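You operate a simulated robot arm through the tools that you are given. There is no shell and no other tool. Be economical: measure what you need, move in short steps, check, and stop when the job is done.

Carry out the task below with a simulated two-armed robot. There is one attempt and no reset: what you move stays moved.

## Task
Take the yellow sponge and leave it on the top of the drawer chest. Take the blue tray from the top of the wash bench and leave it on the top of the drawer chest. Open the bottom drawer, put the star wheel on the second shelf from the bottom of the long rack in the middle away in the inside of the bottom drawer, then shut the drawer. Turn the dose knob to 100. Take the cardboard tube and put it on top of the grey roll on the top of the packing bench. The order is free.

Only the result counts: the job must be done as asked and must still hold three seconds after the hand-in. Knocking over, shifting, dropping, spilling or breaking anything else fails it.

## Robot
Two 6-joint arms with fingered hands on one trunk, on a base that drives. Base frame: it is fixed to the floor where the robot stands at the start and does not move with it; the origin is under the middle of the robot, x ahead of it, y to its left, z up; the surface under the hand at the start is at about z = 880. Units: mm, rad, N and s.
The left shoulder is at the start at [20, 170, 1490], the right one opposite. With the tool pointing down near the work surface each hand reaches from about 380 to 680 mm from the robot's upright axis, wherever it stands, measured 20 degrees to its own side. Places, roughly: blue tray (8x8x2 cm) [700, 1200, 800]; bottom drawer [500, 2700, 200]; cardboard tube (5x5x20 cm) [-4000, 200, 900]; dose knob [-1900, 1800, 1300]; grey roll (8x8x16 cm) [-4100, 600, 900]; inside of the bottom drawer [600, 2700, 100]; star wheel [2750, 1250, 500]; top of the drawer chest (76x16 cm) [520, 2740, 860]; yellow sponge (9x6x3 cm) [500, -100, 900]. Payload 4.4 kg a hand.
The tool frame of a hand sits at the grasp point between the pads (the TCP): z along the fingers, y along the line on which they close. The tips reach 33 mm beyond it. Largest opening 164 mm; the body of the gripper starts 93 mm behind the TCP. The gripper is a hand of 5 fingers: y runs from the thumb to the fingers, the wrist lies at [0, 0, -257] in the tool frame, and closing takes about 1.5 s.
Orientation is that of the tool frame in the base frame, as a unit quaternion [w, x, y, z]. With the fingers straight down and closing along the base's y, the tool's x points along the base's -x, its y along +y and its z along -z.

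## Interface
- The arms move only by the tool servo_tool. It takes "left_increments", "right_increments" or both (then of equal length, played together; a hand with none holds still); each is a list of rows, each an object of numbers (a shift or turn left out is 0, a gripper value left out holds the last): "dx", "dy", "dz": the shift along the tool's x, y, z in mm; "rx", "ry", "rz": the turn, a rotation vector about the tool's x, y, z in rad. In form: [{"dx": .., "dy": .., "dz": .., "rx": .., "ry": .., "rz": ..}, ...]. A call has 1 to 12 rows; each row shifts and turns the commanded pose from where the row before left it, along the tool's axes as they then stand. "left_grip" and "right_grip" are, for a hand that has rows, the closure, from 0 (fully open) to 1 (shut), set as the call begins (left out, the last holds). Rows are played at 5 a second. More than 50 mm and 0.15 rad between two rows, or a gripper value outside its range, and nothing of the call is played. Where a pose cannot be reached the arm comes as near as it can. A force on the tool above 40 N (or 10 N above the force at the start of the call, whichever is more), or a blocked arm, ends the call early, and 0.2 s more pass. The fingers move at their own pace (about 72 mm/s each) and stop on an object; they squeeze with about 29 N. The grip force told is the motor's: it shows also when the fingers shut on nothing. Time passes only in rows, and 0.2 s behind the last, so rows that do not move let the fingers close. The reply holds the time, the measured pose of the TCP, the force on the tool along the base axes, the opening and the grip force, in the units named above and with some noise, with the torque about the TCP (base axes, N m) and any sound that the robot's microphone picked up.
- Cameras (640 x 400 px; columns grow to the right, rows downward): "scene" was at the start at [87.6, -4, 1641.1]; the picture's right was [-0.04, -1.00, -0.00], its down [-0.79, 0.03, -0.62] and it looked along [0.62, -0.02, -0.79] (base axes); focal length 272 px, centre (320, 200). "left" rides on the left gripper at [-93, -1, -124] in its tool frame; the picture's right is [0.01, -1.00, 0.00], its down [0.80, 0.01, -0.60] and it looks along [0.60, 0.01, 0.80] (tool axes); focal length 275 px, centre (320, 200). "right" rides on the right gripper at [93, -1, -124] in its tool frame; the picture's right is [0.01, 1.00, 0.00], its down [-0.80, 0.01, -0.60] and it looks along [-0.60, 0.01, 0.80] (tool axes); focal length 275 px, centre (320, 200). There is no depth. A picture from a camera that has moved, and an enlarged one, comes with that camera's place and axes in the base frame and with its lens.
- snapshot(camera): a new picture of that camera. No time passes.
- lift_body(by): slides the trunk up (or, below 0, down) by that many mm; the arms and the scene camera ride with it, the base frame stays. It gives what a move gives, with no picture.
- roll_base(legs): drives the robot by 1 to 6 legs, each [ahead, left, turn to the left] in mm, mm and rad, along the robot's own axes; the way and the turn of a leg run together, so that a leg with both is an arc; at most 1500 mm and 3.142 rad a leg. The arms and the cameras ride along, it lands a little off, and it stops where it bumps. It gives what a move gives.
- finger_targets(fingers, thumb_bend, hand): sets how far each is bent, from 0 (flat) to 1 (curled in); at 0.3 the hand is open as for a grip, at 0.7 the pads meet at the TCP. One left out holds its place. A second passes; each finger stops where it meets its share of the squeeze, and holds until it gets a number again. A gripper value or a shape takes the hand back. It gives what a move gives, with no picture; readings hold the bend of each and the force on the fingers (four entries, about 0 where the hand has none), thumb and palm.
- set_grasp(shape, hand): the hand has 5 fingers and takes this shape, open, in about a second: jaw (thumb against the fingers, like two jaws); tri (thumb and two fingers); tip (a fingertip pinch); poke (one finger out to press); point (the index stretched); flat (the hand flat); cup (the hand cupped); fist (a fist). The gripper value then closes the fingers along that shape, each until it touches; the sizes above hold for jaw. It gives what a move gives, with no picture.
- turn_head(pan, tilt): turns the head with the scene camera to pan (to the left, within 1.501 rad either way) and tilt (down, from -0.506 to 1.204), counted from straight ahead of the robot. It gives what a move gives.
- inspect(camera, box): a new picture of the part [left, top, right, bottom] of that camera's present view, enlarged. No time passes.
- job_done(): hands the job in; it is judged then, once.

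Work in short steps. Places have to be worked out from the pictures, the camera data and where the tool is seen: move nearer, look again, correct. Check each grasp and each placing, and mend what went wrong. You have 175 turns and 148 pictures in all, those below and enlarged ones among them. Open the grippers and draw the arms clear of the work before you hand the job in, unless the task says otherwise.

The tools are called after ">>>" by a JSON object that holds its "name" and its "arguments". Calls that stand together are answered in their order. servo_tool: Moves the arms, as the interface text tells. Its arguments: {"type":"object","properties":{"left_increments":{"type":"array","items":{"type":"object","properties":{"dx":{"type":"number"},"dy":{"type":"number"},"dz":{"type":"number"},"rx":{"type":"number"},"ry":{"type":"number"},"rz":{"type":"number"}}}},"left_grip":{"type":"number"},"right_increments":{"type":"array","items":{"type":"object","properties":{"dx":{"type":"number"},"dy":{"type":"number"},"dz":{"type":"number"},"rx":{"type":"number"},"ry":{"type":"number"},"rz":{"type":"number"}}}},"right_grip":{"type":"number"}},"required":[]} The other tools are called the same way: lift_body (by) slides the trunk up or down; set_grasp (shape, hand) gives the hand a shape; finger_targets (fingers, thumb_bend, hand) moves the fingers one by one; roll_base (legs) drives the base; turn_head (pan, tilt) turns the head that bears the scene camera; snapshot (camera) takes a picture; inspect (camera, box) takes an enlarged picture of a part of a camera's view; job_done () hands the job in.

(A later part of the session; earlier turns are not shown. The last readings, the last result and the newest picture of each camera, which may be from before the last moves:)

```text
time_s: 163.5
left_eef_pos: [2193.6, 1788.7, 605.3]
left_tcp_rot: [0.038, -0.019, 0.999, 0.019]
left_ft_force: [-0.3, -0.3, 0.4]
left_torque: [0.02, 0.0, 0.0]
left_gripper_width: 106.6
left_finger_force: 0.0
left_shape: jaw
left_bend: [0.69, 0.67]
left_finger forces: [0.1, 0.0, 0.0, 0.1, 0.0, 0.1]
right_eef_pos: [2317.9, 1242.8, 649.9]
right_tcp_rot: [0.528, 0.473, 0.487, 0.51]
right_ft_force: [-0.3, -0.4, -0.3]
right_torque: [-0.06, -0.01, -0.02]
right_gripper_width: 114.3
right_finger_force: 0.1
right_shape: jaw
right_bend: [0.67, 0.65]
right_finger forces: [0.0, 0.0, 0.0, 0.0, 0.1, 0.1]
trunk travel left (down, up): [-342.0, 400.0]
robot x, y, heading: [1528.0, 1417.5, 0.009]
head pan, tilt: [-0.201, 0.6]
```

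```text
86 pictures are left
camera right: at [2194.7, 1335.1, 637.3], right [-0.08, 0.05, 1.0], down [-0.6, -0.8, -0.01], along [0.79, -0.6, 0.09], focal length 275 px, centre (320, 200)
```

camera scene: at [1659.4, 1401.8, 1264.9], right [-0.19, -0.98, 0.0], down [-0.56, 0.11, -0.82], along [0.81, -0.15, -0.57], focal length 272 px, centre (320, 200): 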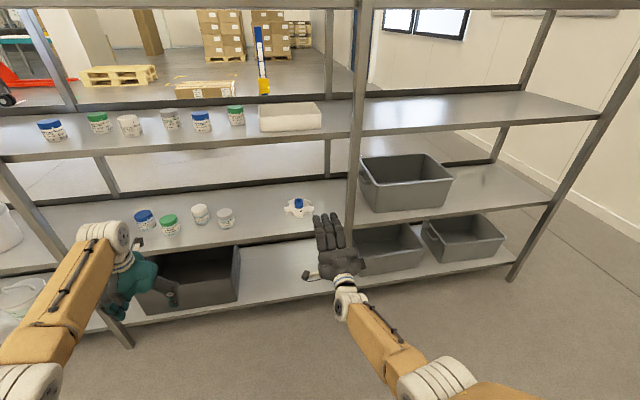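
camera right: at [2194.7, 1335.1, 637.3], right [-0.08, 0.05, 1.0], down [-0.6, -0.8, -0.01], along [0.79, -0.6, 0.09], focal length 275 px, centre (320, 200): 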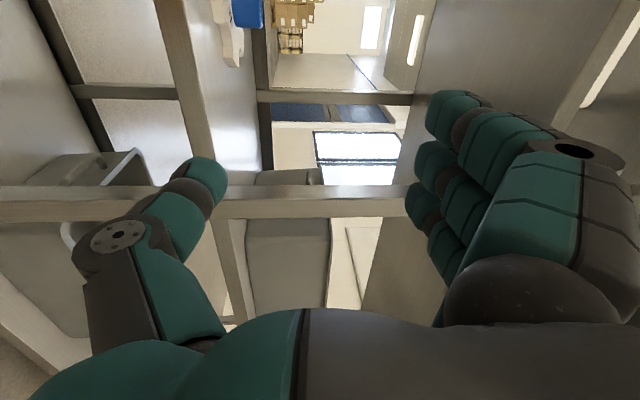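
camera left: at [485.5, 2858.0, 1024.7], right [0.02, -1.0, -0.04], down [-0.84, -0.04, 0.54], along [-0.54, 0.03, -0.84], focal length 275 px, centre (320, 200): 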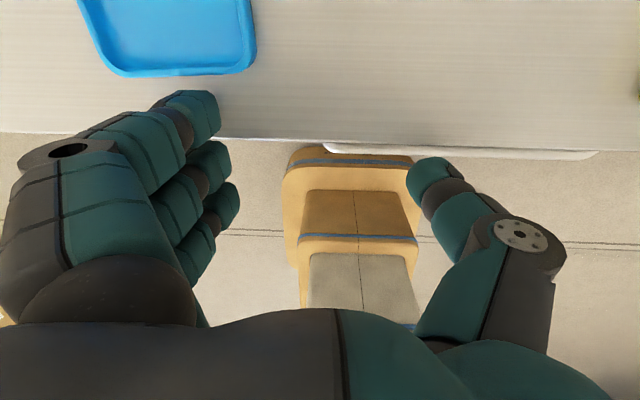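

The hub (~45 mm wide, ~40 tall) is best gripped by a hand tilted about 60° down. The left hand is nearly so already; I tilt it further and turn the right hand back to pointing down, out of the way.

>>> {"name": "servo_tool", "arguments": {"right_increments": [{"rz": -0.143}, {"rz": -0.143}, {"rz": -0.143}, {"rz": -0.143}, {"rz": -0.143}, {"rz": -0.143}, {"rz": -0.143}, {"rz": -0.143}, {"rz": -0.143}, {"rz": -0.143}, {"rz": -0.143}], "left_increments": [{"ry": -0.045}, {"ry": -0.045}, {"ry": -0.045}, {"ry": -0.045}, {"ry": -0.045}, {"ry": -0.045}, {"ry": -0.045}, {"ry": -0.045}, {"ry": -0.045}, {"ry": -0.04}, {}]}}

>>> {"name": "servo_tool", "arguments": {"right_increments": [{"ry": 0.149}, {"ry": 0.149}, {"ry": 0.149}, {"ry": 0.149}, {"ry": 0.149}, {"ry": 0.149}, {"ry": 0.149}, {"ry": 0.149}, {"ry": 0.149}, {"ry": 0.149}, {"ry": 0.149}, {}]}}

```text
time_s: 165.9
left_eef_pos: [2194.5, 1788.7, 604.8]
left_tcp_rot: [0.258, -0.015, 0.966, 0.023]
left_ft_force: [0.2, -0.4, 0.5]
left_torque: [0.01, -0.04, 0.01]
left_gripper_width: 106.5
left_finger_force: 0.0
left_shape: jaw
left_bend: [0.69, 0.67]
left_finger forces: [0.0, 0.0, 0.0, 0.1, 0.0, 0.1]
right_eef_pos: [2318.7, 1244.4, 649.7]
right_tcp_rot: [0.734, -0.012, 0.679, -0.016]
right_ft_force: [0.3, 0.5, 0.3]
right_torque: [0.01, 0.0, 0.0]
right_gripper_width: 114.2
right_finger_force: 0.0
right_shape: jaw
right_bend: [0.67, 0.65]
right_finger forces: [0.1, 0.2, 0.1, 0.0, 0.1, 0.0]
trunk travel left (down, up): [-342.0, 400.0]
robot x, y, heading: [1527.5, 1418.6, 0.016]
head pan, tilt: [-0.201, 0.6]
```

```text
time_s: 168.5
left_eef_pos: [2196.0, 1789.0, 604.9]
left_tcp_rot: [0.257, -0.015, 0.966, 0.023]
left_ft_force: [-0.1, 0.4, -0.4]
left_torque: [0.02, -0.03, 0.0]
left_gripper_width: 106.7
left_finger_force: 0.0
left_shape: jaw
left_bend: [0.69, 0.67]
left_finger forces: [0.1, 0.1, 0.0, 0.0, 0.0, 0.0]
right_eef_pos: [2374.2, 1249.1, 583.7]
right_tcp_rot: [0.492, -0.006, 0.871, -0.017]
right_ft_force: [-0.7, -0.5, -0.5]
right_torque: [0.02, -0.01, -0.02]
right_gripper_width: 114.2
right_finger_force: 0.1
right_shape: jaw
right_bend: [0.66, 0.65]
right_finger forces: [0.0, 0.0, 0.0, 0.0, 0.0, 0.0]
right hand out of reach, approached as far as the arm can: row 2, 3, 4, 5, 6, 7, 8, 9, 10, 11
trunk travel left (down, up): [-342.0, 400.0]
robot x, y, heading: [1527.3, 1421.8, 0.014]
head pan, tilt: [-0.201, 0.6]
```

Right arm is at full stretch; I pull it back toward the robot.

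>>> {"name": "servo_tool", "arguments": {"right_increments": [{"dx": 40, "dz": -10}, {"dx": 40, "dz": -20}, {"dx": 40, "dz": -20}, {"dx": 40, "dz": -20}, {"dx": 40, "dz": -20}, {}]}}

>>> {"name": "snapshot", "arguments": {"camera": "scene"}}

```text
time_s: 169.9
left_eef_pos: [2193.6, 1788.9, 604.9]
left_tcp_rot: [0.257, -0.015, 0.966, 0.023]
left_ft_force: [0.3, 0.1, 0.5]
left_torque: [-0.03, 0.02, -0.01]
left_gripper_width: 106.6
left_finger_force: 0.1
left_shape: jaw
left_bend: [0.69, 0.67]
left_finger forces: [0.1, 0.0, 0.0, 0.1, 0.1, 0.0]
right_eef_pos: [2225.4, 1249.9, 427.1]
right_tcp_rot: [0.491, -0.007, 0.871, -0.017]
right_ft_force: [-0.3, 0.0, 0.2]
right_torque: [0.04, -0.03, 0.02]
right_gripper_width: 114.3
right_finger_force: 0.1
right_shape: jaw
right_bend: [0.66, 0.65]
right_finger forces: [0.1, 0.0, 0.0, 0.0, 0.0, 0.0]
right hand out of reach, approached as far as the arm can: row 1, 2, 3, 4, 5
trunk travel left (down, up): [-342.0, 400.0]
robot x, y, heading: [1531.2, 1420.1, 0.007]
head pan, tilt: [-0.201, 0.6]
```

```text
85 pictures are left
camera scene: at [1659.3, 1401.7, 1265.0], right [-0.19, -0.98, 0.0], down [-0.56, 0.11, -0.82], along [0.81, -0.15, -0.57], focal length 272 px, centre (320, 200)
```

scene: 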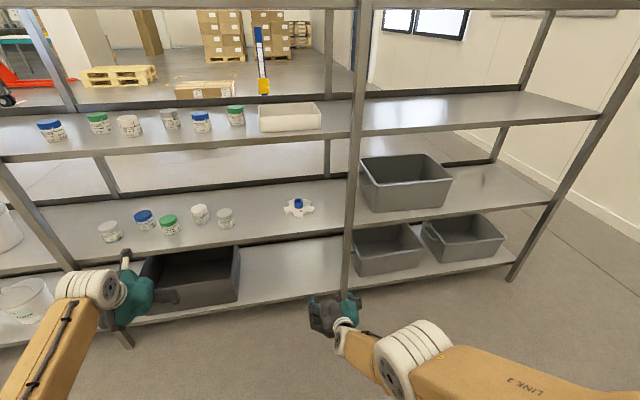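

The right hand stayed tilted. I lift it back and up, then finish the turn.

>>> {"name": "servo_tool", "arguments": {"right_increments": [{"dx": -10, "dz": -41}, {"dx": -10, "dz": -41}, {"dx": -10, "dz": -41}, {"dx": -10, "dz": -41}, {"dx": -10, "dz": -41}, {"ry": 0.14}, {"ry": 0.14}, {"ry": 0.14}, {"ry": 0.14}, {"ry": 0.14}, {"ry": 0.14}, {"ry": 0.13}]}}

```text
time_s: 172.5
left_eef_pos: [2194.8, 1789.5, 604.9]
left_tcp_rot: [0.257, -0.014, 0.966, 0.022]
left_ft_force: [0.0, -0.8, 0.3]
left_torque: [0.0, 0.0, 0.0]
left_gripper_width: 106.6
left_finger_force: 0.1
left_shape: jaw
left_bend: [0.69, 0.67]
left_finger forces: [0.0, 0.0, 0.0, 0.0, 0.0, 0.0]
right_eef_pos: [2163.8, 1264.4, 358.8]
right_tcp_rot: [0.342, 0.002, 0.94, -0.01]
right_ft_force: [0.3, 0.1, 0.2]
right_torque: [0.0, 0.0, 0.0]
right_gripper_width: 114.3
right_finger_force: 0.0
right_shape: jaw
right_bend: [0.66, 0.65]
right_finger forces: [0.0, 0.1, 0.1, 0.0, 0.0, 0.0]
right hand out of reach, approached as far as the arm can: row 1, 2, 3, 4, 5, 6, 7, 8, 9, 10, 11, 12
trunk travel left (down, up): [-342.0, 400.0]
robot x, y, heading: [1525.5, 1416.6, 0.01]
head pan, tilt: [-0.201, 0.6]
```

The commanded pose overshot while the arm lagged. I undo the last turn in the command and lower it to a comfortable pose.

>>> {"name": "servo_tool", "arguments": {"right_increments": [{"ry": -0.14}, {"ry": -0.14}, {"ry": -0.14}, {"ry": -0.14}, {"ry": -0.14}, {"ry": -0.14}, {"ry": -0.14}, {"dz": 40}, {"dz": 40}, {"dz": 40}, {}, {}]}}

>>> {"name": "snapshot", "arguments": {"camera": "scene"}}

```text
time_s: 175.1
left_eef_pos: [2194.5, 1788.9, 604.9]
left_tcp_rot: [0.258, -0.015, 0.966, 0.022]
left_ft_force: [0.7, 0.4, 0.0]
left_torque: [-0.01, -0.02, 0.03]
left_gripper_width: 106.3
left_finger_force: 0.1
left_shape: jaw
left_bend: [0.69, 0.67]
left_finger forces: [0.0, 0.0, 0.0, 0.0, 0.1, 0.0]
right_eef_pos: [2195.4, 1203.6, 533.5]
right_tcp_rot: [0.743, -0.003, 0.669, -0.01]
right_ft_force: [-0.3, -0.3, 0.7]
right_torque: [0.0, 0.02, 0.01]
right_gripper_width: 114.3
right_finger_force: 0.0
right_shape: jaw
right_bend: [0.66, 0.65]
right_finger forces: [0.1, 0.0, 0.0, 0.0, 0.1, 0.1]
right hand out of reach, approached as far as the arm can: row 1, 2, 3, 4, 5, 6, 7, 8, 9, 10
trunk travel left (down, up): [-342.0, 400.0]
robot x, y, heading: [1527.9, 1419.5, 0.012]
head pan, tilt: [-0.201, 0.6]
```

```text
84 pictures are left
camera scene: at [1659.3, 1401.7, 1264.9], right [-0.19, -0.98, 0.0], down [-0.56, 0.11, -0.82], along [0.81, -0.15, -0.57], focal length 272 px, centre (320, 200)
```

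scene: 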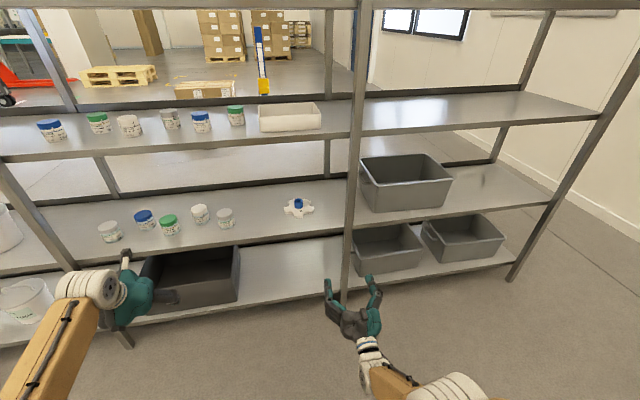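

The hand is pointing forward again. I first bring it back and up to where the turn worked before, then turn it down.

>>> {"name": "servo_tool", "arguments": {"right_increments": [{"dx": -32, "dz": -19}, {"dx": -32, "dz": -19}, {"dx": -32, "dz": -19}, {}]}}

>>> {"name": "servo_tool", "arguments": {"right_increments": [{"ry": 0.14}, {"ry": 0.14}, {"ry": 0.14}, {"ry": 0.14}, {"ry": 0.14}, {"ry": 0.14}, {"ry": 0.14}, {"ry": 0.14}, {"ry": 0.14}, {"ry": 0.14}, {"ry": 0.14}, {"ry": 0.1}]}}

```text
time_s: 176.1
left_eef_pos: [2194.1, 1787.8, 606.1]
left_tcp_rot: [0.258, -0.015, 0.966, 0.023]
left_ft_force: [-0.1, -0.3, -0.5]
left_torque: [0.02, -0.01, 0.0]
left_gripper_width: 106.5
left_finger_force: 0.1
left_shape: jaw
left_bend: [0.69, 0.67]
left_finger forces: [0.1, 0.0, 0.0, 0.0, 0.0, 0.0]
right_eef_pos: [2126.4, 1205.6, 622.8]
right_tcp_rot: [0.743, -0.002, 0.669, -0.012]
right_ft_force: [-0.5, -0.8, 0.6]
right_torque: [-0.03, 0.0, 0.0]
right_gripper_width: 114.3
right_finger_force: 0.0
right_shape: jaw
right_bend: [0.66, 0.65]
right_finger forces: [0.0, 0.0, 0.0, 0.0, 0.0, 0.0]
trunk travel left (down, up): [-342.0, 400.0]
robot x, y, heading: [1528.5, 1418.9, 0.016]
head pan, tilt: [-0.201, 0.6]
```

```text
time_s: 178.7
left_eef_pos: [2194.0, 1788.8, 605.8]
left_tcp_rot: [0.258, -0.014, 0.966, 0.022]
left_ft_force: [0.3, -0.4, -0.2]
left_torque: [-0.04, 0.02, 0.01]
left_gripper_width: 106.4
left_finger_force: 0.0
left_shape: jaw
left_bend: [0.69, 0.67]
left_finger forces: [0.0, 0.0, 0.0, 0.1, 0.0, 0.0]
right_eef_pos: [2131.8, 1210.3, 623.0]
right_tcp_rot: [0.017, 0.007, 1.0, -0.009]
right_ft_force: [0.1, -0.4, 0.5]
right_torque: [0.01, -0.01, -0.03]
right_gripper_width: 114.1
right_finger_force: 0.0
right_shape: jaw
right_bend: [0.66, 0.65]
right_finger forces: [0.0, 0.0, 0.0, 0.1, 0.0, 0.1]
right hand out of reach, approached as far as the arm can: row 2
trunk travel left (down, up): [-342.0, 400.0]
robot x, y, heading: [1527.1, 1417.0, 0.012]
head pan, tilt: [-0.201, 0.6]
```

Right hand is down again; I tuck it back and aside so it clears the rack when I drive in with the left.

>>> {"name": "servo_tool", "arguments": {"right_increments": [{"dx": 25, "dy": -30, "dz": 25}, {"dx": 30, "dy": -30, "dz": 23}, {"dx": 30, "dy": -30, "dz": 23}, {"dx": 30, "dy": -30, "dz": 23}, {"dx": 30, "dy": -30, "dz": 23}, {"dx": 30, "dy": -30, "dz": 23}, {}]}}

>>> {"name": "roll_base", "arguments": {"legs": [[0, -380, -0.012], [160, 0, 0]]}}

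>>> {"name": "turn_head", "arguments": {"pan": 0.2, "tilt": 0.6}}

>>> {"name": "snapshot", "arguments": {"camera": "scene"}}

>>> {"name": "snapshot", "arguments": {"camera": "left"}}

```text
time_s: 180.3
left_eef_pos: [2194.4, 1788.5, 604.7]
left_tcp_rot: [0.258, -0.015, 0.966, 0.023]
left_ft_force: [0.4, -0.4, -0.4]
left_torque: [-0.02, -0.02, 0.02]
left_gripper_width: 106.6
left_finger_force: 0.0
left_shape: jaw
left_bend: [0.69, 0.67]
left_finger forces: [0.0, 0.1, 0.0, 0.0, 0.0, 0.0]
right_eef_pos: [1956.3, 1027.6, 477.5]
right_tcp_rot: [0.017, 0.006, 1.0, -0.009]
right_ft_force: [-0.2, 0.6, -1.0]
right_torque: [-0.01, -0.01, -0.01]
right_gripper_width: 114.5
right_finger_force: 0.0
right_shape: jaw
right_bend: [0.66, 0.65]
right_finger forces: [0.1, 0.0, 0.1, 0.1, 0.0, 0.0]
trunk travel left (down, up): [-342.0, 400.0]
robot x, y, heading: [1528.6, 1416.2, 0.011]
head pan, tilt: [-0.201, 0.6]
```

```text
time_s: 183.7
left_eef_pos: [2357.4, 1411.7, 604.6]
left_tcp_rot: [0.257, -0.014, 0.966, 0.022]
left_ft_force: [0.2, 0.2, -1.1]
left_torque: [-0.03, -0.03, -0.01]
left_gripper_width: 106.7
left_finger_force: 0.1
left_shape: jaw
left_bend: [0.69, 0.67]
left_finger forces: [0.0, 0.0, 0.0, 0.1, 0.1, 0.0]
right_eef_pos: [2117.6, 652.3, 476.4]
right_tcp_rot: [0.018, 0.007, 1.0, -0.009]
right_ft_force: [-0.1, -0.4, -0.1]
right_torque: [-0.01, 0.0, 0.02]
right_gripper_width: 114.2
right_finger_force: 0.1
right_shape: jaw
right_bend: [0.66, 0.65]
right_finger forces: [0.1, 0.1, 0.1, 0.0, 0.0, 0.1]
trunk travel left (down, up): [-342.0, 400.0]
robot x, y, heading: [1690.3, 1041.4, 0.018]
head pan, tilt: [-0.201, 0.6]
```

```text
time_s: 184.6
left_eef_pos: [2357.8, 1410.0, 604.8]
left_tcp_rot: [0.258, -0.014, 0.966, 0.023]
left_ft_force: [0.7, 0.1, -0.4]
left_torque: [-0.03, 0.02, -0.05]
left_gripper_width: 106.3
left_finger_force: 0.1
left_shape: jaw
left_bend: [0.69, 0.67]
left_finger forces: [0.0, 0.0, 0.1, 0.0, 0.0, 0.1]
right_eef_pos: [2119.3, 651.9, 476.9]
right_tcp_rot: [0.018, 0.007, 1.0, -0.009]
right_ft_force: [0.5, -0.5, 0.6]
right_torque: [0.01, -0.05, -0.02]
right_gripper_width: 114.3
right_finger_force: 0.2
right_shape: jaw
right_bend: [0.66, 0.65]
right_finger forces: [0.0, 0.0, 0.0, 0.0, 0.1, 0.1]
trunk travel left (down, up): [-342.0, 400.0]
robot x, y, heading: [1686.3, 1041.7, 0.009]
head pan, tilt: [0.201, 0.6]
```

```text
83 pictures are left
camera scene: at [1820.8, 1059.9, 1264.9], right [0.21, -0.98, 0.0], down [-0.55, -0.12, -0.82], along [0.81, 0.17, -0.57], focal length 272 px, centre (320, 200)
```

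scene: 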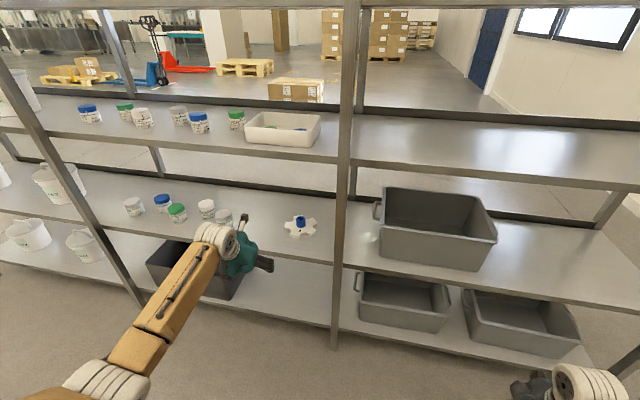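

```text
82 pictures are left
camera left: at [2376.8, 1404.7, 758.3], right [0.03, -1.0, -0.04], down [-0.99, -0.03, 0.12], along [-0.12, 0.04, -0.99], focal length 275 px, centre (320, 200)
```

left: 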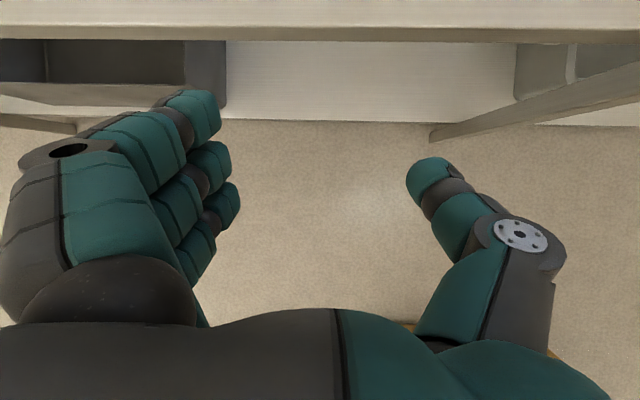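

The scene view is imprecise here; I raise the trunk 150 mm and take a second left view to triangulate the shelf edge and star.

>>> {"name": "lift_body", "arguments": {"by": 150}}

>>> {"name": "snapshot", "arguments": {"camera": "left"}}

```text
time_s: 186.3
left_eef_pos: [2356.4, 1410.8, 754.5]
left_tcp_rot: [0.258, -0.014, 0.966, 0.022]
left_ft_force: [0.3, 0.1, -0.6]
left_torque: [0.01, 0.0, 0.0]
left_gripper_width: 106.7
left_finger_force: 0.0
left_shape: jaw
left_bend: [0.69, 0.67]
left_finger forces: [0.0, 0.0, 0.0, 0.0, 0.0, 0.1]
right_eef_pos: [2118.5, 652.2, 625.9]
right_tcp_rot: [0.017, 0.006, 1.0, -0.008]
right_ft_force: [-0.5, 0.2, -0.7]
right_torque: [-0.02, 0.02, 0.01]
right_gripper_width: 114.6
right_finger_force: 0.0
right_shape: jaw
right_bend: [0.66, 0.65]
right_finger forces: [0.0, 0.0, 0.1, 0.1, 0.0, 0.1]
trunk travel left (down, up): [-492.0, 250.0]
robot x, y, heading: [1686.5, 1041.6, 0.012]
head pan, tilt: [0.201, 0.6]
```

```text
81 pictures are left
camera left: at [2376.8, 1404.7, 907.5], right [0.03, -1.0, -0.04], down [-0.99, -0.03, 0.12], along [-0.12, 0.04, -0.99], focal length 275 px, centre (320, 200)
```

left: 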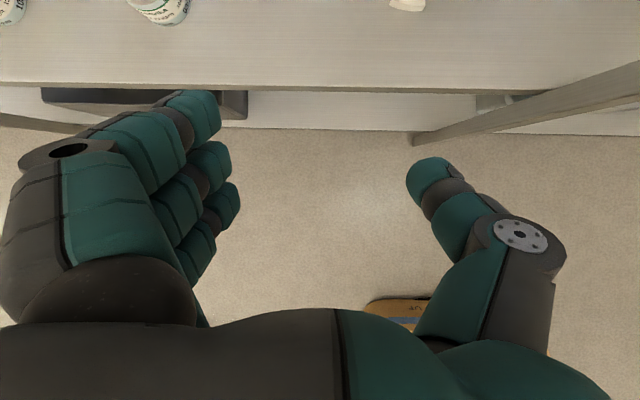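

Shelf 2 is at z≈531, edge x≈2483; the star's near edge at x≈2576, so the hub is about (2640, 1315). I align the left hand (tilt 37°), lower, and drive in above it.

>>> {"name": "servo_tool", "arguments": {"left_increments": [{"dy": -32, "ry": -0.06}, {"dy": -32, "ry": -0.06}, {"dy": -32}, {}]}}

>>> {"name": "lift_body", "arguments": {"by": -90}}

>>> {"name": "roll_base", "arguments": {"legs": [[160, 0, -0.012]]}}

>>> {"name": "snapshot", "arguments": {"camera": "left"}}

>>> {"name": "snapshot", "arguments": {"camera": "scene"}}

```text
time_s: 187.3
left_eef_pos: [2362.1, 1315.9, 750.0]
left_tcp_rot: [0.315, -0.012, 0.949, 0.023]
left_ft_force: [0.2, 0.4, -0.1]
left_torque: [0.03, 0.02, 0.02]
left_gripper_width: 106.4
left_finger_force: 0.1
left_shape: jaw
left_bend: [0.69, 0.67]
left_finger forces: [0.0, 0.0, 0.1, 0.1, 0.0, 0.0]
right_eef_pos: [2118.9, 651.6, 626.4]
right_tcp_rot: [0.017, 0.006, 1.0, -0.009]
right_ft_force: [-0.7, -0.1, -0.1]
right_torque: [0.02, -0.06, 0.02]
right_gripper_width: 114.2
right_finger_force: 0.0
right_shape: jaw
right_bend: [0.66, 0.65]
right_finger forces: [0.0, 0.2, 0.0, 0.0, 0.1, 0.1]
trunk travel left (down, up): [-492.0, 250.0]
robot x, y, heading: [1689.6, 1046.0, 0.013]
head pan, tilt: [0.201, 0.6]
```

```text
time_s: 188.6
left_eef_pos: [2360.2, 1314.7, 662.9]
left_tcp_rot: [0.316, -0.014, 0.948, 0.023]
left_ft_force: [0.2, 0.3, -0.8]
left_torque: [0.0, 0.03, 0.04]
left_gripper_width: 106.5
left_finger_force: 0.1
left_shape: jaw
left_bend: [0.69, 0.67]
left_finger forces: [0.0, 0.0, 0.0, 0.0, 0.0, 0.0]
right_eef_pos: [2119.7, 649.2, 536.8]
right_tcp_rot: [0.019, 0.006, 1.0, -0.009]
right_ft_force: [-1.4, -0.3, 0.0]
right_torque: [0.0, 0.0, -0.04]
right_gripper_width: 114.5
right_finger_force: 0.0
right_shape: jaw
right_bend: [0.66, 0.65]
right_finger forces: [0.0, 0.0, 0.0, 0.1, 0.0, 0.0]
trunk travel left (down, up): [-402.0, 340.0]
robot x, y, heading: [1689.9, 1040.8, 0.013]
head pan, tilt: [0.201, 0.6]
```

```text
time_s: 189.9
left_eef_pos: [2522.6, 1308.6, 662.0]
left_tcp_rot: [0.315, -0.007, 0.949, 0.021]
left_ft_force: [0.3, -0.1, -0.3]
left_torque: [-0.02, 0.0, 0.0]
left_gripper_width: 106.4
left_finger_force: 0.2
left_shape: jaw
left_bend: [0.69, 0.67]
left_finger forces: [0.0, 0.0, 0.1, 0.1, 0.0, 0.0]
right_eef_pos: [2272.3, 646.3, 537.0]
right_tcp_rot: [0.017, 0.013, 1.0, -0.009]
right_ft_force: [-0.8, 0.5, -0.5]
right_torque: [-0.06, 0.03, 0.04]
right_gripper_width: 114.4
right_finger_force: 0.1
right_shape: jaw
right_bend: [0.66, 0.65]
right_finger forces: [0.0, 0.0, 0.0, 0.0, 0.1, 0.0]
trunk travel left (down, up): [-402.0, 340.0]
robot x, y, heading: [1849.7, 1043.0, 0.006]
head pan, tilt: [0.201, 0.6]
```

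```text
80 pictures are left
camera left: at [2523.2, 1301.0, 815.3], right [0.02, -1.0, -0.04], down [-1.0, -0.02, 0.0], along [0.0, 0.04, -1.0], focal length 275 px, centre (320, 200)
```

left: 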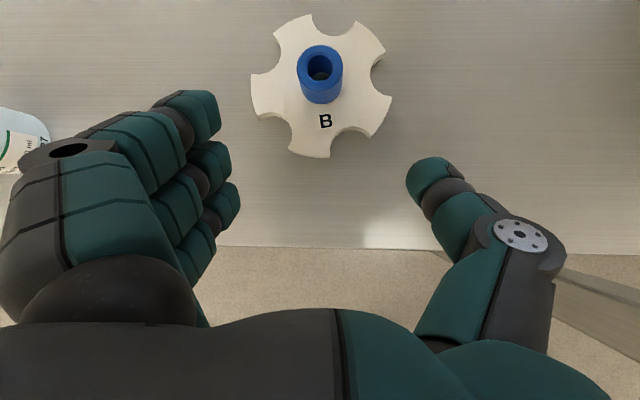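

```text
79 pictures are left
camera scene: at [1967.0, 1059.3, 1325.4], right [0.2, -0.98, 0.0], down [-0.55, -0.11, -0.82], along [0.81, 0.16, -0.57], focal length 272 px, centre (320, 200)
```

scene: 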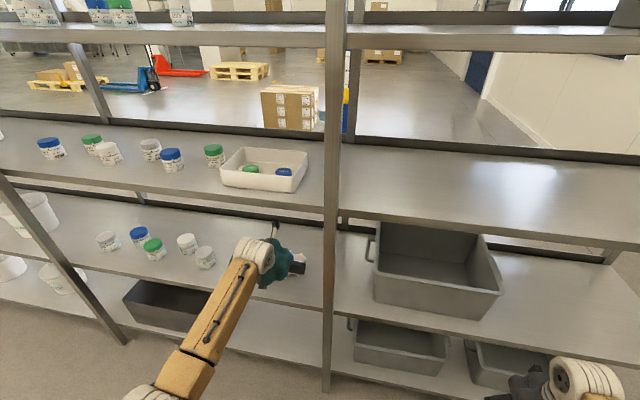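

Clear view: hub at about (2633, 1311), top z≈585. A three-finger shape gives more depth on the hub; I set "tri" and look at it.

>>> {"name": "set_grasp", "arguments": {"hand": "left", "shape": "tri"}}

>>> {"name": "snapshot", "arguments": {"camera": "left"}}

```text
time_s: 190.8
left_eef_pos: [2521.1, 1308.9, 662.4]
left_tcp_rot: [0.316, -0.007, 0.949, 0.022]
left_ft_force: [-1.5, -0.1, 0.1]
left_torque: [0.01, -0.04, 0.01]
left_gripper_width: 164.0
left_finger_force: 0.0
left_shape: tri
left_bend: [0.3, 0.3]
left_finger forces: [0.0, 0.1, 0.0, 0.1, 0.0, 0.0]
right_eef_pos: [2271.3, 646.9, 537.2]
right_tcp_rot: [0.019, 0.013, 1.0, -0.008]
right_ft_force: [0.4, 0.0, -0.3]
right_torque: [0.0, -0.02, 0.03]
right_gripper_width: 114.5
right_finger_force: 0.1
right_shape: jaw
right_bend: [0.66, 0.65]
right_finger forces: [0.1, 0.0, 0.1, 0.0, 0.1, 0.1]
trunk travel left (down, up): [-402.0, 340.0]
robot x, y, heading: [1850.0, 1045.9, 0.006]
head pan, tilt: [0.201, 0.6]
```

```text
78 pictures are left
camera left: at [2522.7, 1300.9, 815.9], right [0.02, -1.0, -0.04], down [-1.0, -0.02, 0.0], along [0.0, 0.04, -1.0], focal length 275 px, centre (320, 200)
```

left: 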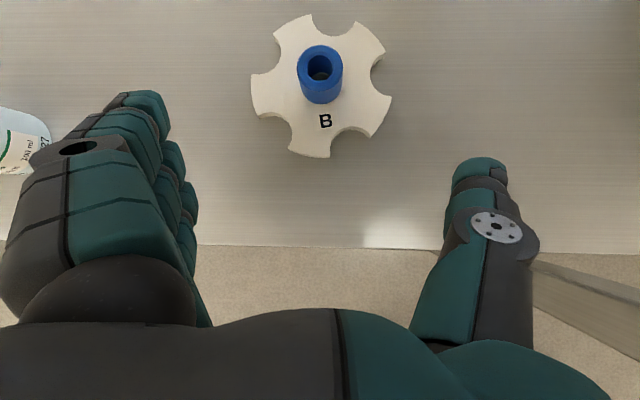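

I close partway to see which fingers follow.

>>> {"name": "servo_tool", "arguments": {"left_increments": [{}, {}, {}, {}], "left_grip": 0.42}}

>>> {"name": "snapshot", "arguments": {"camera": "left"}}

```text
time_s: 191.8
left_eef_pos: [2521.7, 1308.1, 661.9]
left_tcp_rot: [0.316, -0.007, 0.948, 0.022]
left_ft_force: [0.1, -0.5, 0.1]
left_torque: [0.01, 0.0, 0.01]
left_gripper_width: 95.8
left_finger_force: 0.1
left_shape: tri
left_bend: [0.71, 0.69]
left_finger forces: [0.0, 0.0, 0.1, 0.0, 0.0, 0.0]
right_eef_pos: [2272.1, 647.0, 536.2]
right_tcp_rot: [0.018, 0.012, 1.0, -0.009]
right_ft_force: [0.6, 0.6, -0.9]
right_torque: [-0.02, -0.02, -0.03]
right_gripper_width: 114.1
right_finger_force: 0.2
right_shape: jaw
right_bend: [0.66, 0.65]
right_finger forces: [0.0, 0.0, 0.0, 0.0, 0.0, 0.1]
trunk travel left (down, up): [-402.0, 340.0]
robot x, y, heading: [1845.1, 1039.3, -0.003]
head pan, tilt: [0.201, 0.6]
```

```text
77 pictures are left
camera left: at [2522.7, 1301.0, 815.8], right [0.02, -1.0, -0.04], down [-1.0, -0.02, 0.0], along [0.0, 0.04, -1.0], focal length 275 px, centre (320, 200)
```

left: 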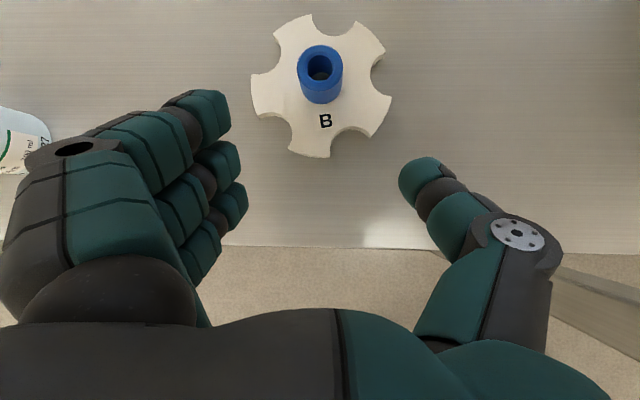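

Shape looks the same, fine. I approach the hub diagonally with fingers either side, three quarters of the way, then look.

>>> {"name": "servo_tool", "arguments": {"left_increments": [{"dx": -10, "dy": 2, "dz": 27}, {"dx": -10, "dz": 27}, {"dx": -11, "dz": 27}, {"dx": -6, "dz": 12}, {}]}}

>>> {"name": "snapshot", "arguments": {"camera": "left"}}

```text
time_s: 193.1
left_eef_pos: [2607.2, 1315.9, 609.8]
left_tcp_rot: [0.315, -0.007, 0.949, 0.022]
left_ft_force: [-1.0, -0.2, -0.2]
left_torque: [-0.02, -0.02, -0.04]
left_gripper_width: 96.2
left_finger_force: 0.1
left_shape: tri
left_bend: [0.71, 0.69]
left_finger forces: [0.0, 0.0, 0.1, 0.0, 0.0, 0.0]
right_eef_pos: [2271.5, 648.0, 536.4]
right_tcp_rot: [0.017, 0.012, 1.0, -0.008]
right_ft_force: [0.5, -0.5, 0.2]
right_torque: [0.03, 0.0, -0.01]
right_gripper_width: 114.5
right_finger_force: 0.1
right_shape: jaw
right_bend: [0.66, 0.65]
right_finger forces: [0.0, 0.1, 0.0, 0.0, 0.0, 0.0]
trunk travel left (down, up): [-402.0, 340.0]
robot x, y, heading: [1848.0, 1044.2, -0.001]
head pan, tilt: [0.201, 0.6]
```

```text
76 pictures are left
camera left: at [2607.9, 1308.3, 763.7], right [0.02, -1.0, -0.04], down [-1.0, -0.02, 0.0], along [0.0, 0.04, -1.0], focal length 275 px, centre (320, 200)
```

left: 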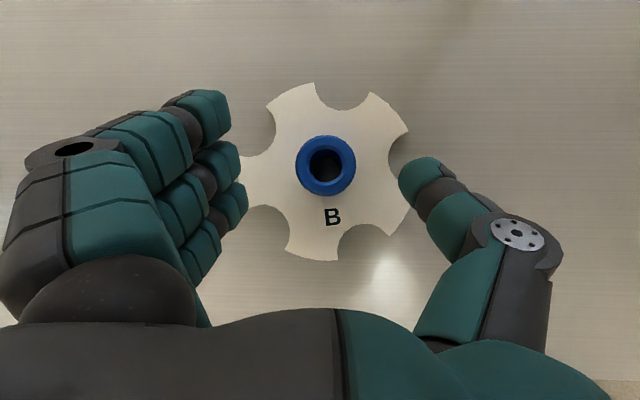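

Nicely centred; 9 mm further and 10 mm lower.

>>> {"name": "servo_tool", "arguments": {"left_increments": [{"dx": -1, "dy": -2, "dz": 7}, {"dz": 6}, {}]}}

```text
time_s: 193.8
left_eef_pos: [2615.4, 1312.5, 603.9]
left_tcp_rot: [0.318, -0.007, 0.948, 0.022]
left_ft_force: [-1.9, -0.4, 15.6]
left_torque: [1.03, 0.45, 0.18]
left_gripper_width: 95.7
left_finger_force: 0.1
left_shape: tri
left_bend: [0.71, 0.69]
left_finger forces: [0.0, 0.0, 0.1, 16.1, 0.0, 0.0]
right_eef_pos: [2270.3, 646.3, 536.1]
right_tcp_rot: [0.019, 0.012, 1.0, -0.008]
right_ft_force: [-0.7, -0.1, 0.7]
right_torque: [0.03, 0.03, 0.01]
right_gripper_width: 114.4
right_finger_force: 0.0
right_shape: jaw
right_bend: [0.66, 0.65]
right_finger forces: [0.0, 0.0, 0.0, 0.1, 0.1, 0.1]
trunk travel left (down, up): [-402.0, 340.0]
robot x, y, heading: [1845.0, 1043.4, 0.001]
head pan, tilt: [0.201, 0.6]
```

Little finger touches the plate as expected. I ease 2 mm and close.

>>> {"name": "servo_tool", "arguments": {"left_increments": [{"dz": -2}, {}, {}, {}, {}, {}, {}, {}, {}], "left_grip": 0.95}}

>>> {"name": "snapshot", "arguments": {"camera": "left"}}

```text
time_s: 195.8
left_eef_pos: [2613.6, 1311.5, 603.8]
left_tcp_rot: [0.318, -0.007, 0.948, 0.021]
left_ft_force: [2.9, 2.9, 22.5]
left_torque: [0.1, 0.31, -0.06]
left_gripper_width: 4.6
left_finger_force: 29.1
left_shape: tri
left_bend: [0.68, 0.81]
left_finger forces: [0.0, 0.0, 0.1, 22.2, 0.0, 0.1]
right_eef_pos: [2270.3, 647.3, 537.7]
right_tcp_rot: [0.02, 0.012, 1.0, -0.009]
right_ft_force: [0.4, -0.3, 0.8]
right_torque: [0.04, -0.01, -0.03]
right_gripper_width: 114.2
right_finger_force: 0.1
right_shape: jaw
right_bend: [0.66, 0.65]
right_finger forces: [0.0, 0.0, 0.0, 0.0, 0.0, 0.1]
trunk travel left (down, up): [-402.0, 340.0]
robot x, y, heading: [1848.4, 1043.3, 0.003]
head pan, tilt: [0.201, 0.6]
```

```text
75 pictures are left
camera left: at [2614.9, 1304.9, 758.5], right [0.02, -1.0, -0.04], down [-1.0, -0.02, 0.0], along [0.0, 0.04, -1.0], focal length 275 px, centre (320, 200)
```

left: 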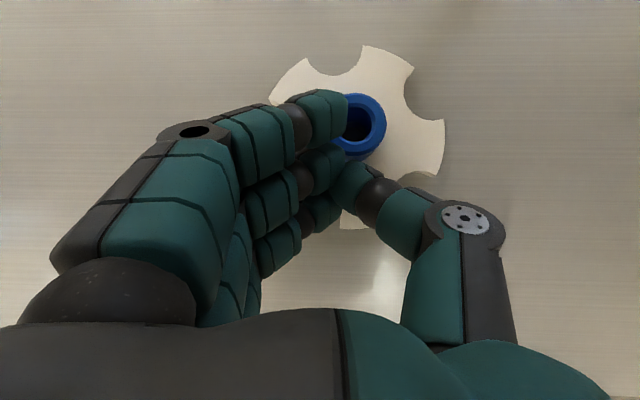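

The hub slipped out ahead: I was ~15 mm short. I open and look where it is.

>>> {"name": "servo_tool", "arguments": {"left_increments": [{"dz": -6}, {}, {}, {}, {}, {}], "left_grip": 0.4}}

>>> {"name": "snapshot", "arguments": {"camera": "left"}}

```text
time_s: 197.2
left_eef_pos: [2609.5, 1312.9, 605.2]
left_tcp_rot: [0.315, -0.007, 0.949, 0.022]
left_ft_force: [0.8, -1.5, 0.4]
left_torque: [0.02, 0.01, -0.03]
left_gripper_width: 97.6
left_finger_force: 0.0
left_shape: tri
left_bend: [0.71, 0.69]
left_finger forces: [0.0, 0.0, 0.0, 0.1, 0.0, 0.0]
right_eef_pos: [2271.0, 646.5, 536.1]
right_tcp_rot: [0.018, 0.012, 1.0, -0.01]
right_ft_force: [-0.6, -0.3, 0.1]
right_torque: [0.02, 0.01, 0.0]
right_gripper_width: 114.4
right_finger_force: 0.0
right_shape: jaw
right_bend: [0.66, 0.65]
right_finger forces: [0.0, 0.1, 0.1, 0.1, 0.0, 0.0]
trunk travel left (down, up): [-402.0, 340.0]
robot x, y, heading: [1846.6, 1041.9, -0.002]
head pan, tilt: [0.201, 0.6]
```

```text
74 pictures are left
camera left: at [2611.3, 1305.6, 759.2], right [0.02, -1.0, -0.04], down [-1.0, -0.02, 0.0], along [0.0, 0.04, -1.0], focal length 275 px, centre (320, 200)
```

left: 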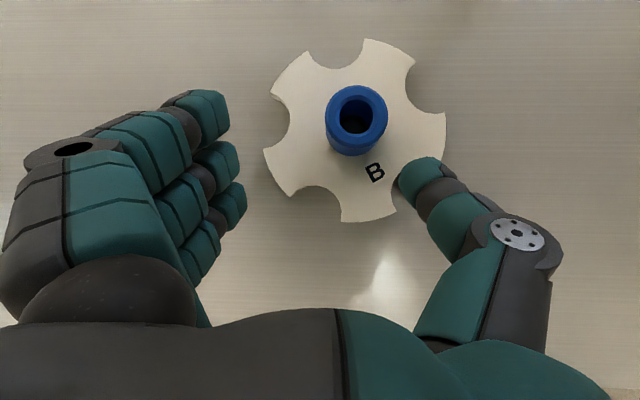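

Hub is now at about (2667, 1289). Plan: reach slightly past it at a flatter tilt, close behind the hub and pull the wheel to the shelf front where it can be gripped steeply.

>>> {"name": "servo_tool", "arguments": {"left_increments": [{"dx": -15, "dy": -23, "dz": -20}, {"ry": -0.115}, {"ry": -0.115}, {"dx": -19, "dz": 23}, {"dx": -20, "dz": 23}, {}]}}

>>> {"name": "snapshot", "arguments": {"camera": "left"}}

```text
time_s: 198.7
left_eef_pos: [2672.5, 1290.9, 628.7]
left_tcp_rot: [0.423, -0.005, 0.906, 0.022]
left_ft_force: [0.4, -0.4, 0.2]
left_torque: [0.02, 0.02, 0.0]
left_gripper_width: 97.8
left_finger_force: 0.0
left_shape: tri
left_bend: [0.71, 0.69]
left_finger forces: [0.1, 0.1, 0.0, 0.1, 0.1, 0.0]
right_eef_pos: [2271.0, 646.5, 535.6]
right_tcp_rot: [0.018, 0.012, 1.0, -0.009]
right_ft_force: [0.3, 0.1, 0.3]
right_torque: [0.03, 0.03, 0.0]
right_gripper_width: 114.2
right_finger_force: 0.1
right_shape: jaw
right_bend: [0.66, 0.65]
right_finger forces: [0.0, 0.0, 0.0, 0.0, 0.0, 0.0]
trunk travel left (down, up): [-402.0, 340.0]
robot x, y, heading: [1846.2, 1040.9, -0.002]
head pan, tilt: [0.201, 0.6]
```

```text
73 pictures are left
camera left: at [2639.1, 1283.2, 778.6], right [0.02, -1.0, -0.04], down [-0.97, -0.01, -0.23], along [0.23, 0.05, -0.97], focal length 275 px, centre (320, 200)
```

left: 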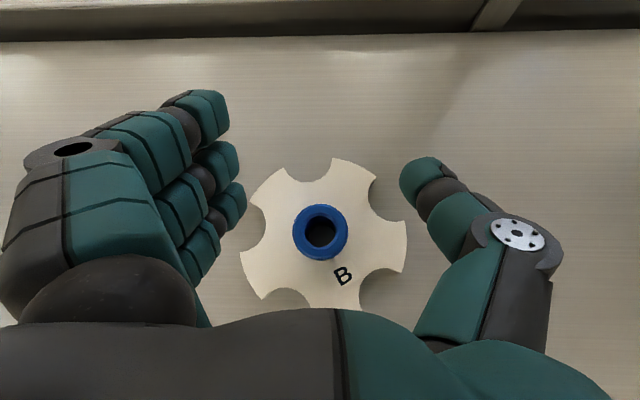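

The hub is now behind the closing point. I lower and close behind it.

>>> {"name": "servo_tool", "arguments": {"left_increments": [{"dx": 10, "dz": 8}, {"dx": 8, "dz": 7}, {}]}}

>>> {"name": "servo_tool", "arguments": {"left_increments": [{}, {}, {}, {}, {}, {}, {}, {}], "left_grip": 0.95}}

>>> {"name": "snapshot", "arguments": {"camera": "left"}}

```text
time_s: 199.4
left_eef_pos: [2663.3, 1290.7, 613.5]
left_tcp_rot: [0.425, -0.004, 0.905, 0.022]
left_ft_force: [2.0, 0.3, 7.8]
left_torque: [0.58, -0.04, -0.19]
left_gripper_width: 98.4
left_finger_force: 0.1
left_shape: tri
left_bend: [0.71, 0.69]
left_finger forces: [0.0, 0.0, 0.0, 8.7, 0.1, 0.0]
left hand out of reach, approached as far as the arm can: row 1, 2
right_eef_pos: [2271.1, 647.9, 537.1]
right_tcp_rot: [0.018, 0.012, 1.0, -0.01]
right_ft_force: [-0.3, -0.4, -0.5]
right_torque: [-0.01, -0.03, 0.02]
right_gripper_width: 114.4
right_finger_force: 0.1
right_shape: jaw
right_bend: [0.66, 0.65]
right_finger forces: [0.0, 0.0, 0.0, 0.1, 0.0, 0.0]
trunk travel left (down, up): [-402.0, 340.0]
robot x, y, heading: [1846.7, 1042.4, -0.002]
head pan, tilt: [0.201, 0.6]
```

```text
time_s: 201.2
left_eef_pos: [2662.3, 1291.1, 610.0]
left_tcp_rot: [0.422, -0.004, 0.906, 0.021]
left_ft_force: [-0.6, 0.5, 0.5]
left_torque: [0.0, 0.01, -0.01]
left_gripper_width: 0.3
left_finger_force: 29.0
left_shape: tri
left_bend: [0.66, 0.79]
left_finger forces: [0.0, 0.1, 0.0, 0.3, 0.1, 0.1]
right_eef_pos: [2271.5, 647.9, 536.2]
right_tcp_rot: [0.019, 0.012, 1.0, -0.009]
right_ft_force: [-1.2, -0.1, -0.4]
right_torque: [0.03, 0.02, -0.02]
right_gripper_width: 114.3
right_finger_force: 0.1
right_shape: jaw
right_bend: [0.66, 0.65]
right_finger forces: [0.1, 0.0, 0.0, 0.1, 0.0, 0.0]
trunk travel left (down, up): [-402.0, 340.0]
robot x, y, heading: [1847.0, 1047.5, -0.0]
head pan, tilt: [0.201, 0.6]
```

```text
72 pictures are left
camera left: at [2629.4, 1283.9, 760.1], right [0.02, -1.0, -0.04], down [-0.97, -0.01, -0.23], along [0.23, 0.05, -0.97], focal length 275 px, centre (320, 200)
```

left: 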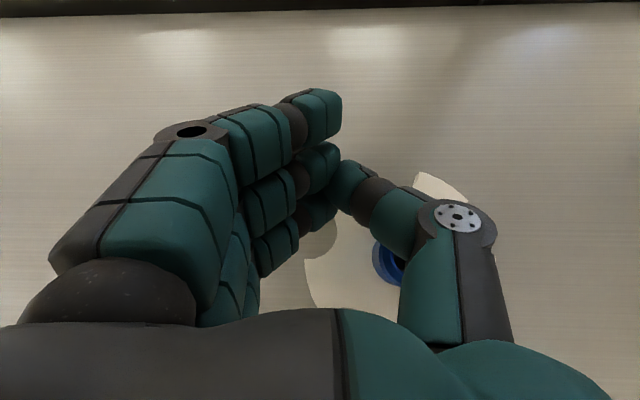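

The hub sits behind thumb and fingers. I pull back 60 mm with the base and check.

>>> {"name": "roll_base", "arguments": {"legs": [[-60, 0, 0]]}}

>>> {"name": "snapshot", "arguments": {"camera": "left"}}

```text
time_s: 202.2
left_eef_pos: [2603.8, 1292.4, 611.4]
left_tcp_rot: [0.423, -0.005, 0.906, 0.022]
left_ft_force: [-0.7, -0.3, 0.6]
left_torque: [-0.01, -0.02, 0.0]
left_gripper_width: 0.5
left_finger_force: 28.8
left_shape: tri
left_bend: [0.66, 0.79]
left_finger forces: [0.0, 0.1, 0.0, 0.1, 0.0, 0.0]
right_eef_pos: [2211.1, 646.8, 536.3]
right_tcp_rot: [0.018, 0.012, 1.0, -0.009]
right_ft_force: [0.1, -0.6, 0.3]
right_torque: [0.01, -0.05, 0.0]
right_gripper_width: 114.4
right_finger_force: 0.0
right_shape: jaw
right_bend: [0.66, 0.65]
right_finger forces: [0.0, 0.1, 0.0, 0.0, 0.1, 0.0]
trunk travel left (down, up): [-402.0, 340.0]
robot x, y, heading: [1787.8, 1042.7, -0.002]
head pan, tilt: [0.201, 0.6]
```

```text
71 pictures are left
camera left: at [2569.4, 1284.0, 761.3], right [0.02, -1.0, -0.04], down [-0.97, -0.01, -0.23], along [0.23, 0.05, -0.97], focal length 275 px, centre (320, 200)
```

left: 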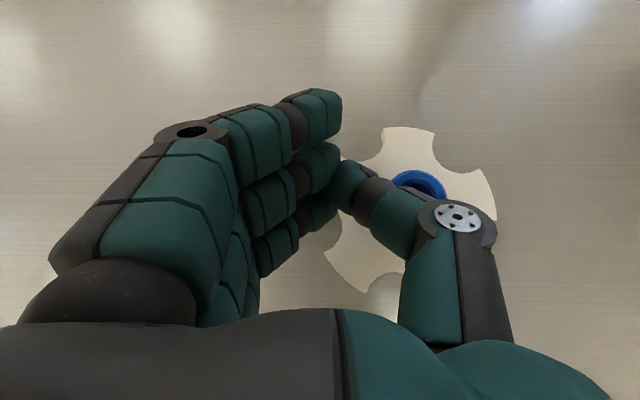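

It slid off sideways; hub now about (2616, 1230), still nearer the edge than before. I rise, open, re-tilt to 36° and line up properly with it.

>>> {"name": "servo_tool", "arguments": {"left_increments": [{"dx": -31, "dz": -26}, {"dx": 10, "dy": -20, "dz": -12}, {"dx": 10, "dy": -20, "dz": -12}, {"dx": 10, "dy": -20, "dz": -12}, {}]}}

>>> {"name": "servo_tool", "arguments": {"left_increments": [{"ry": 0.12}, {"ry": 0.12}, {}, {}], "left_grip": 0.4}}

>>> {"name": "snapshot", "arguments": {"camera": "left"}}

```text
time_s: 203.4
left_eef_pos: [2557.7, 1232.1, 647.8]
left_tcp_rot: [0.422, -0.005, 0.906, 0.022]
left_ft_force: [1.7, 0.6, 0.7]
left_torque: [0.0, 0.0, 0.02]
left_gripper_width: 0.5
left_finger_force: 28.5
left_shape: tri
left_bend: [0.66, 0.79]
left_finger forces: [0.0, 0.0, 0.0, 0.0, 0.0, 0.1]
right_eef_pos: [2211.4, 646.6, 535.6]
right_tcp_rot: [0.019, 0.012, 1.0, -0.009]
right_ft_force: [-0.2, -0.1, -0.2]
right_torque: [0.0, -0.01, 0.01]
right_gripper_width: 114.5
right_finger_force: 0.0
right_shape: jaw
right_bend: [0.66, 0.65]
right_finger forces: [0.0, 0.0, 0.1, 0.0, 0.0, 0.0]
trunk travel left (down, up): [-402.0, 340.0]
robot x, y, heading: [1787.0, 1041.9, -0.002]
head pan, tilt: [0.201, 0.6]
```

```text
time_s: 204.4
left_eef_pos: [2558.2, 1231.0, 648.7]
left_tcp_rot: [0.311, -0.007, 0.95, 0.021]
left_ft_force: [-0.6, 0.1, 0.5]
left_torque: [-0.02, -0.01, -0.01]
left_gripper_width: 97.8
left_finger_force: 0.0
left_shape: tri
left_bend: [0.71, 0.69]
left_finger forces: [0.0, 0.0, 0.0, 0.0, 0.0, 0.0]
right_eef_pos: [2211.3, 646.6, 536.6]
right_tcp_rot: [0.019, 0.012, 1.0, -0.01]
right_ft_force: [0.2, 0.1, -0.1]
right_torque: [0.01, 0.01, -0.02]
right_gripper_width: 114.5
right_finger_force: 0.0
right_shape: jaw
right_bend: [0.66, 0.65]
right_finger forces: [0.0, 0.0, 0.0, 0.0, 0.0, 0.0]
trunk travel left (down, up): [-402.0, 340.0]
robot x, y, heading: [1792.1, 1043.4, 0.002]
head pan, tilt: [0.201, 0.6]
```

```text
70 pictures are left
camera left: at [2560.8, 1223.3, 802.8], right [0.02, -1.0, -0.04], down [-1.0, -0.02, 0.01], along [-0.01, 0.04, -1.0], focal length 275 px, centre (320, 200)
```

left: 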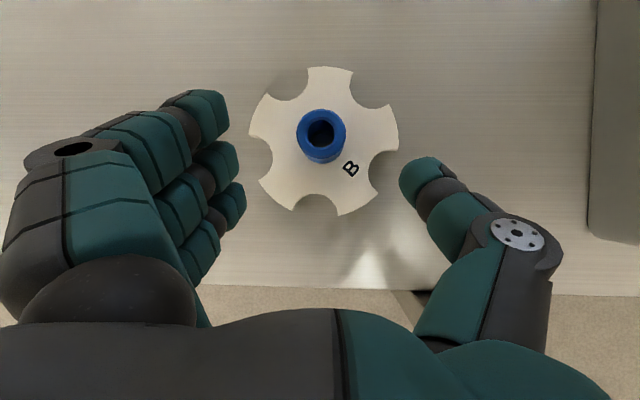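

Hub is at (2613, 1231), the hand is centred on it. I go to TCP ≈ (2608, 1231, 603).

>>> {"name": "servo_tool", "arguments": {"left_increments": [{"dx": -6, "dz": 25}, {"dx": -5, "dz": 25}, {"dx": -2, "dz": 10}, {}]}}

>>> {"name": "snapshot", "arguments": {"camera": "left"}}

```text
time_s: 205.4
left_eef_pos: [2585.9, 1236.9, 618.8]
left_tcp_rot: [0.311, -0.007, 0.95, 0.021]
left_ft_force: [-0.6, 0.0, 0.7]
left_torque: [-0.01, 0.0, 0.0]
left_gripper_width: 97.9
left_finger_force: 0.0
left_shape: tri
left_bend: [0.71, 0.69]
left_finger forces: [0.0, 0.0, 0.0, 0.0, 0.0, 0.0]
left hand out of reach, approached as far as the arm can: row 2, 3
right_eef_pos: [2213.4, 647.4, 535.7]
right_tcp_rot: [0.018, 0.012, 1.0, -0.008]
right_ft_force: [0.1, -0.1, 0.5]
right_torque: [0.03, -0.02, 0.01]
right_gripper_width: 114.4
right_finger_force: 0.0
right_shape: jaw
right_bend: [0.66, 0.65]
right_finger forces: [0.0, 0.0, 0.0, 0.0, 0.0, 0.0]
trunk travel left (down, up): [-402.0, 340.0]
robot x, y, heading: [1786.4, 1042.9, 0.001]
head pan, tilt: [0.201, 0.6]
```

```text
69 pictures are left
camera left: at [2589.9, 1229.8, 772.9], right [0.02, -1.0, -0.04], down [-1.0, -0.02, 0.01], along [-0.01, 0.04, -1.0], focal length 275 px, centre (320, 200)
```

left: 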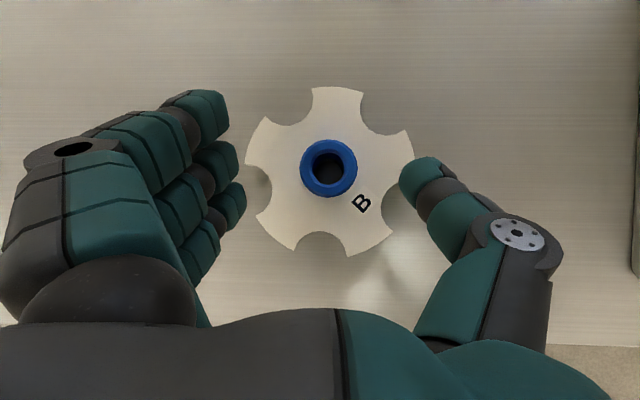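

Arm is at its limit; I drive the base 22 mm ahead, shift 5 right, and lower with the trunk.

>>> {"name": "roll_base", "arguments": {"legs": [[22, -5, 0]]}}

>>> {"name": "lift_body", "arguments": {"by": -14}}

>>> {"name": "snapshot", "arguments": {"camera": "left"}}

```text
time_s: 206.2
left_eef_pos: [2608.1, 1231.8, 619.0]
left_tcp_rot: [0.309, -0.007, 0.951, 0.021]
left_ft_force: [-0.1, 0.4, -0.7]
left_torque: [0.0, 0.03, 0.02]
left_gripper_width: 98.0
left_finger_force: 0.2
left_shape: tri
left_bend: [0.71, 0.69]
left_finger forces: [0.0, 0.0, 0.0, 0.0, 0.0, 0.0]
right_eef_pos: [2236.0, 642.6, 536.4]
right_tcp_rot: [0.017, 0.013, 1.0, -0.009]
right_ft_force: [1.3, 0.2, -0.1]
right_torque: [0.02, 0.02, -0.04]
right_gripper_width: 114.5
right_finger_force: 0.1
right_shape: jaw
right_bend: [0.66, 0.65]
right_finger forces: [0.0, 0.0, 0.1, 0.0, 0.0, 0.1]
trunk travel left (down, up): [-402.0, 340.0]
robot x, y, heading: [1814.2, 1042.4, 0.005]
head pan, tilt: [0.201, 0.6]
```

```text
time_s: 206.8
left_eef_pos: [2607.5, 1233.0, 604.3]
left_tcp_rot: [0.311, -0.008, 0.95, 0.021]
left_ft_force: [0.0, -0.5, -0.6]
left_torque: [0.0, 0.01, -0.04]
left_gripper_width: 98.1
left_finger_force: 0.1
left_shape: tri
left_bend: [0.71, 0.69]
left_finger forces: [0.1, 0.0, 0.0, 0.1, 0.0, 0.0]
right_eef_pos: [2234.5, 642.7, 522.3]
right_tcp_rot: [0.018, 0.012, 1.0, -0.009]
right_ft_force: [-0.1, 0.3, -0.6]
right_torque: [-0.05, -0.02, 0.0]
right_gripper_width: 114.3
right_finger_force: 0.1
right_shape: jaw
right_bend: [0.66, 0.65]
right_finger forces: [0.1, 0.1, 0.0, 0.1, 0.0, 0.0]
trunk travel left (down, up): [-388.0, 354.0]
robot x, y, heading: [1811.0, 1041.8, 0.001]
head pan, tilt: [0.201, 0.6]
```

```text
68 pictures are left
camera left: at [2611.8, 1225.4, 758.2], right [0.02, -1.0, -0.04], down [-1.0, -0.02, 0.01], along [-0.01, 0.04, -1.0], focal length 275 px, centre (320, 200)
```

left: 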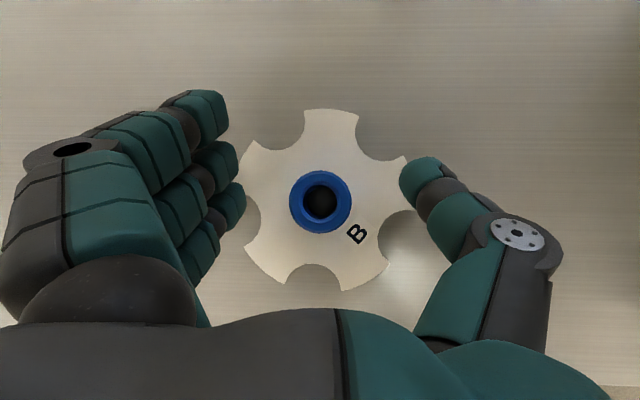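

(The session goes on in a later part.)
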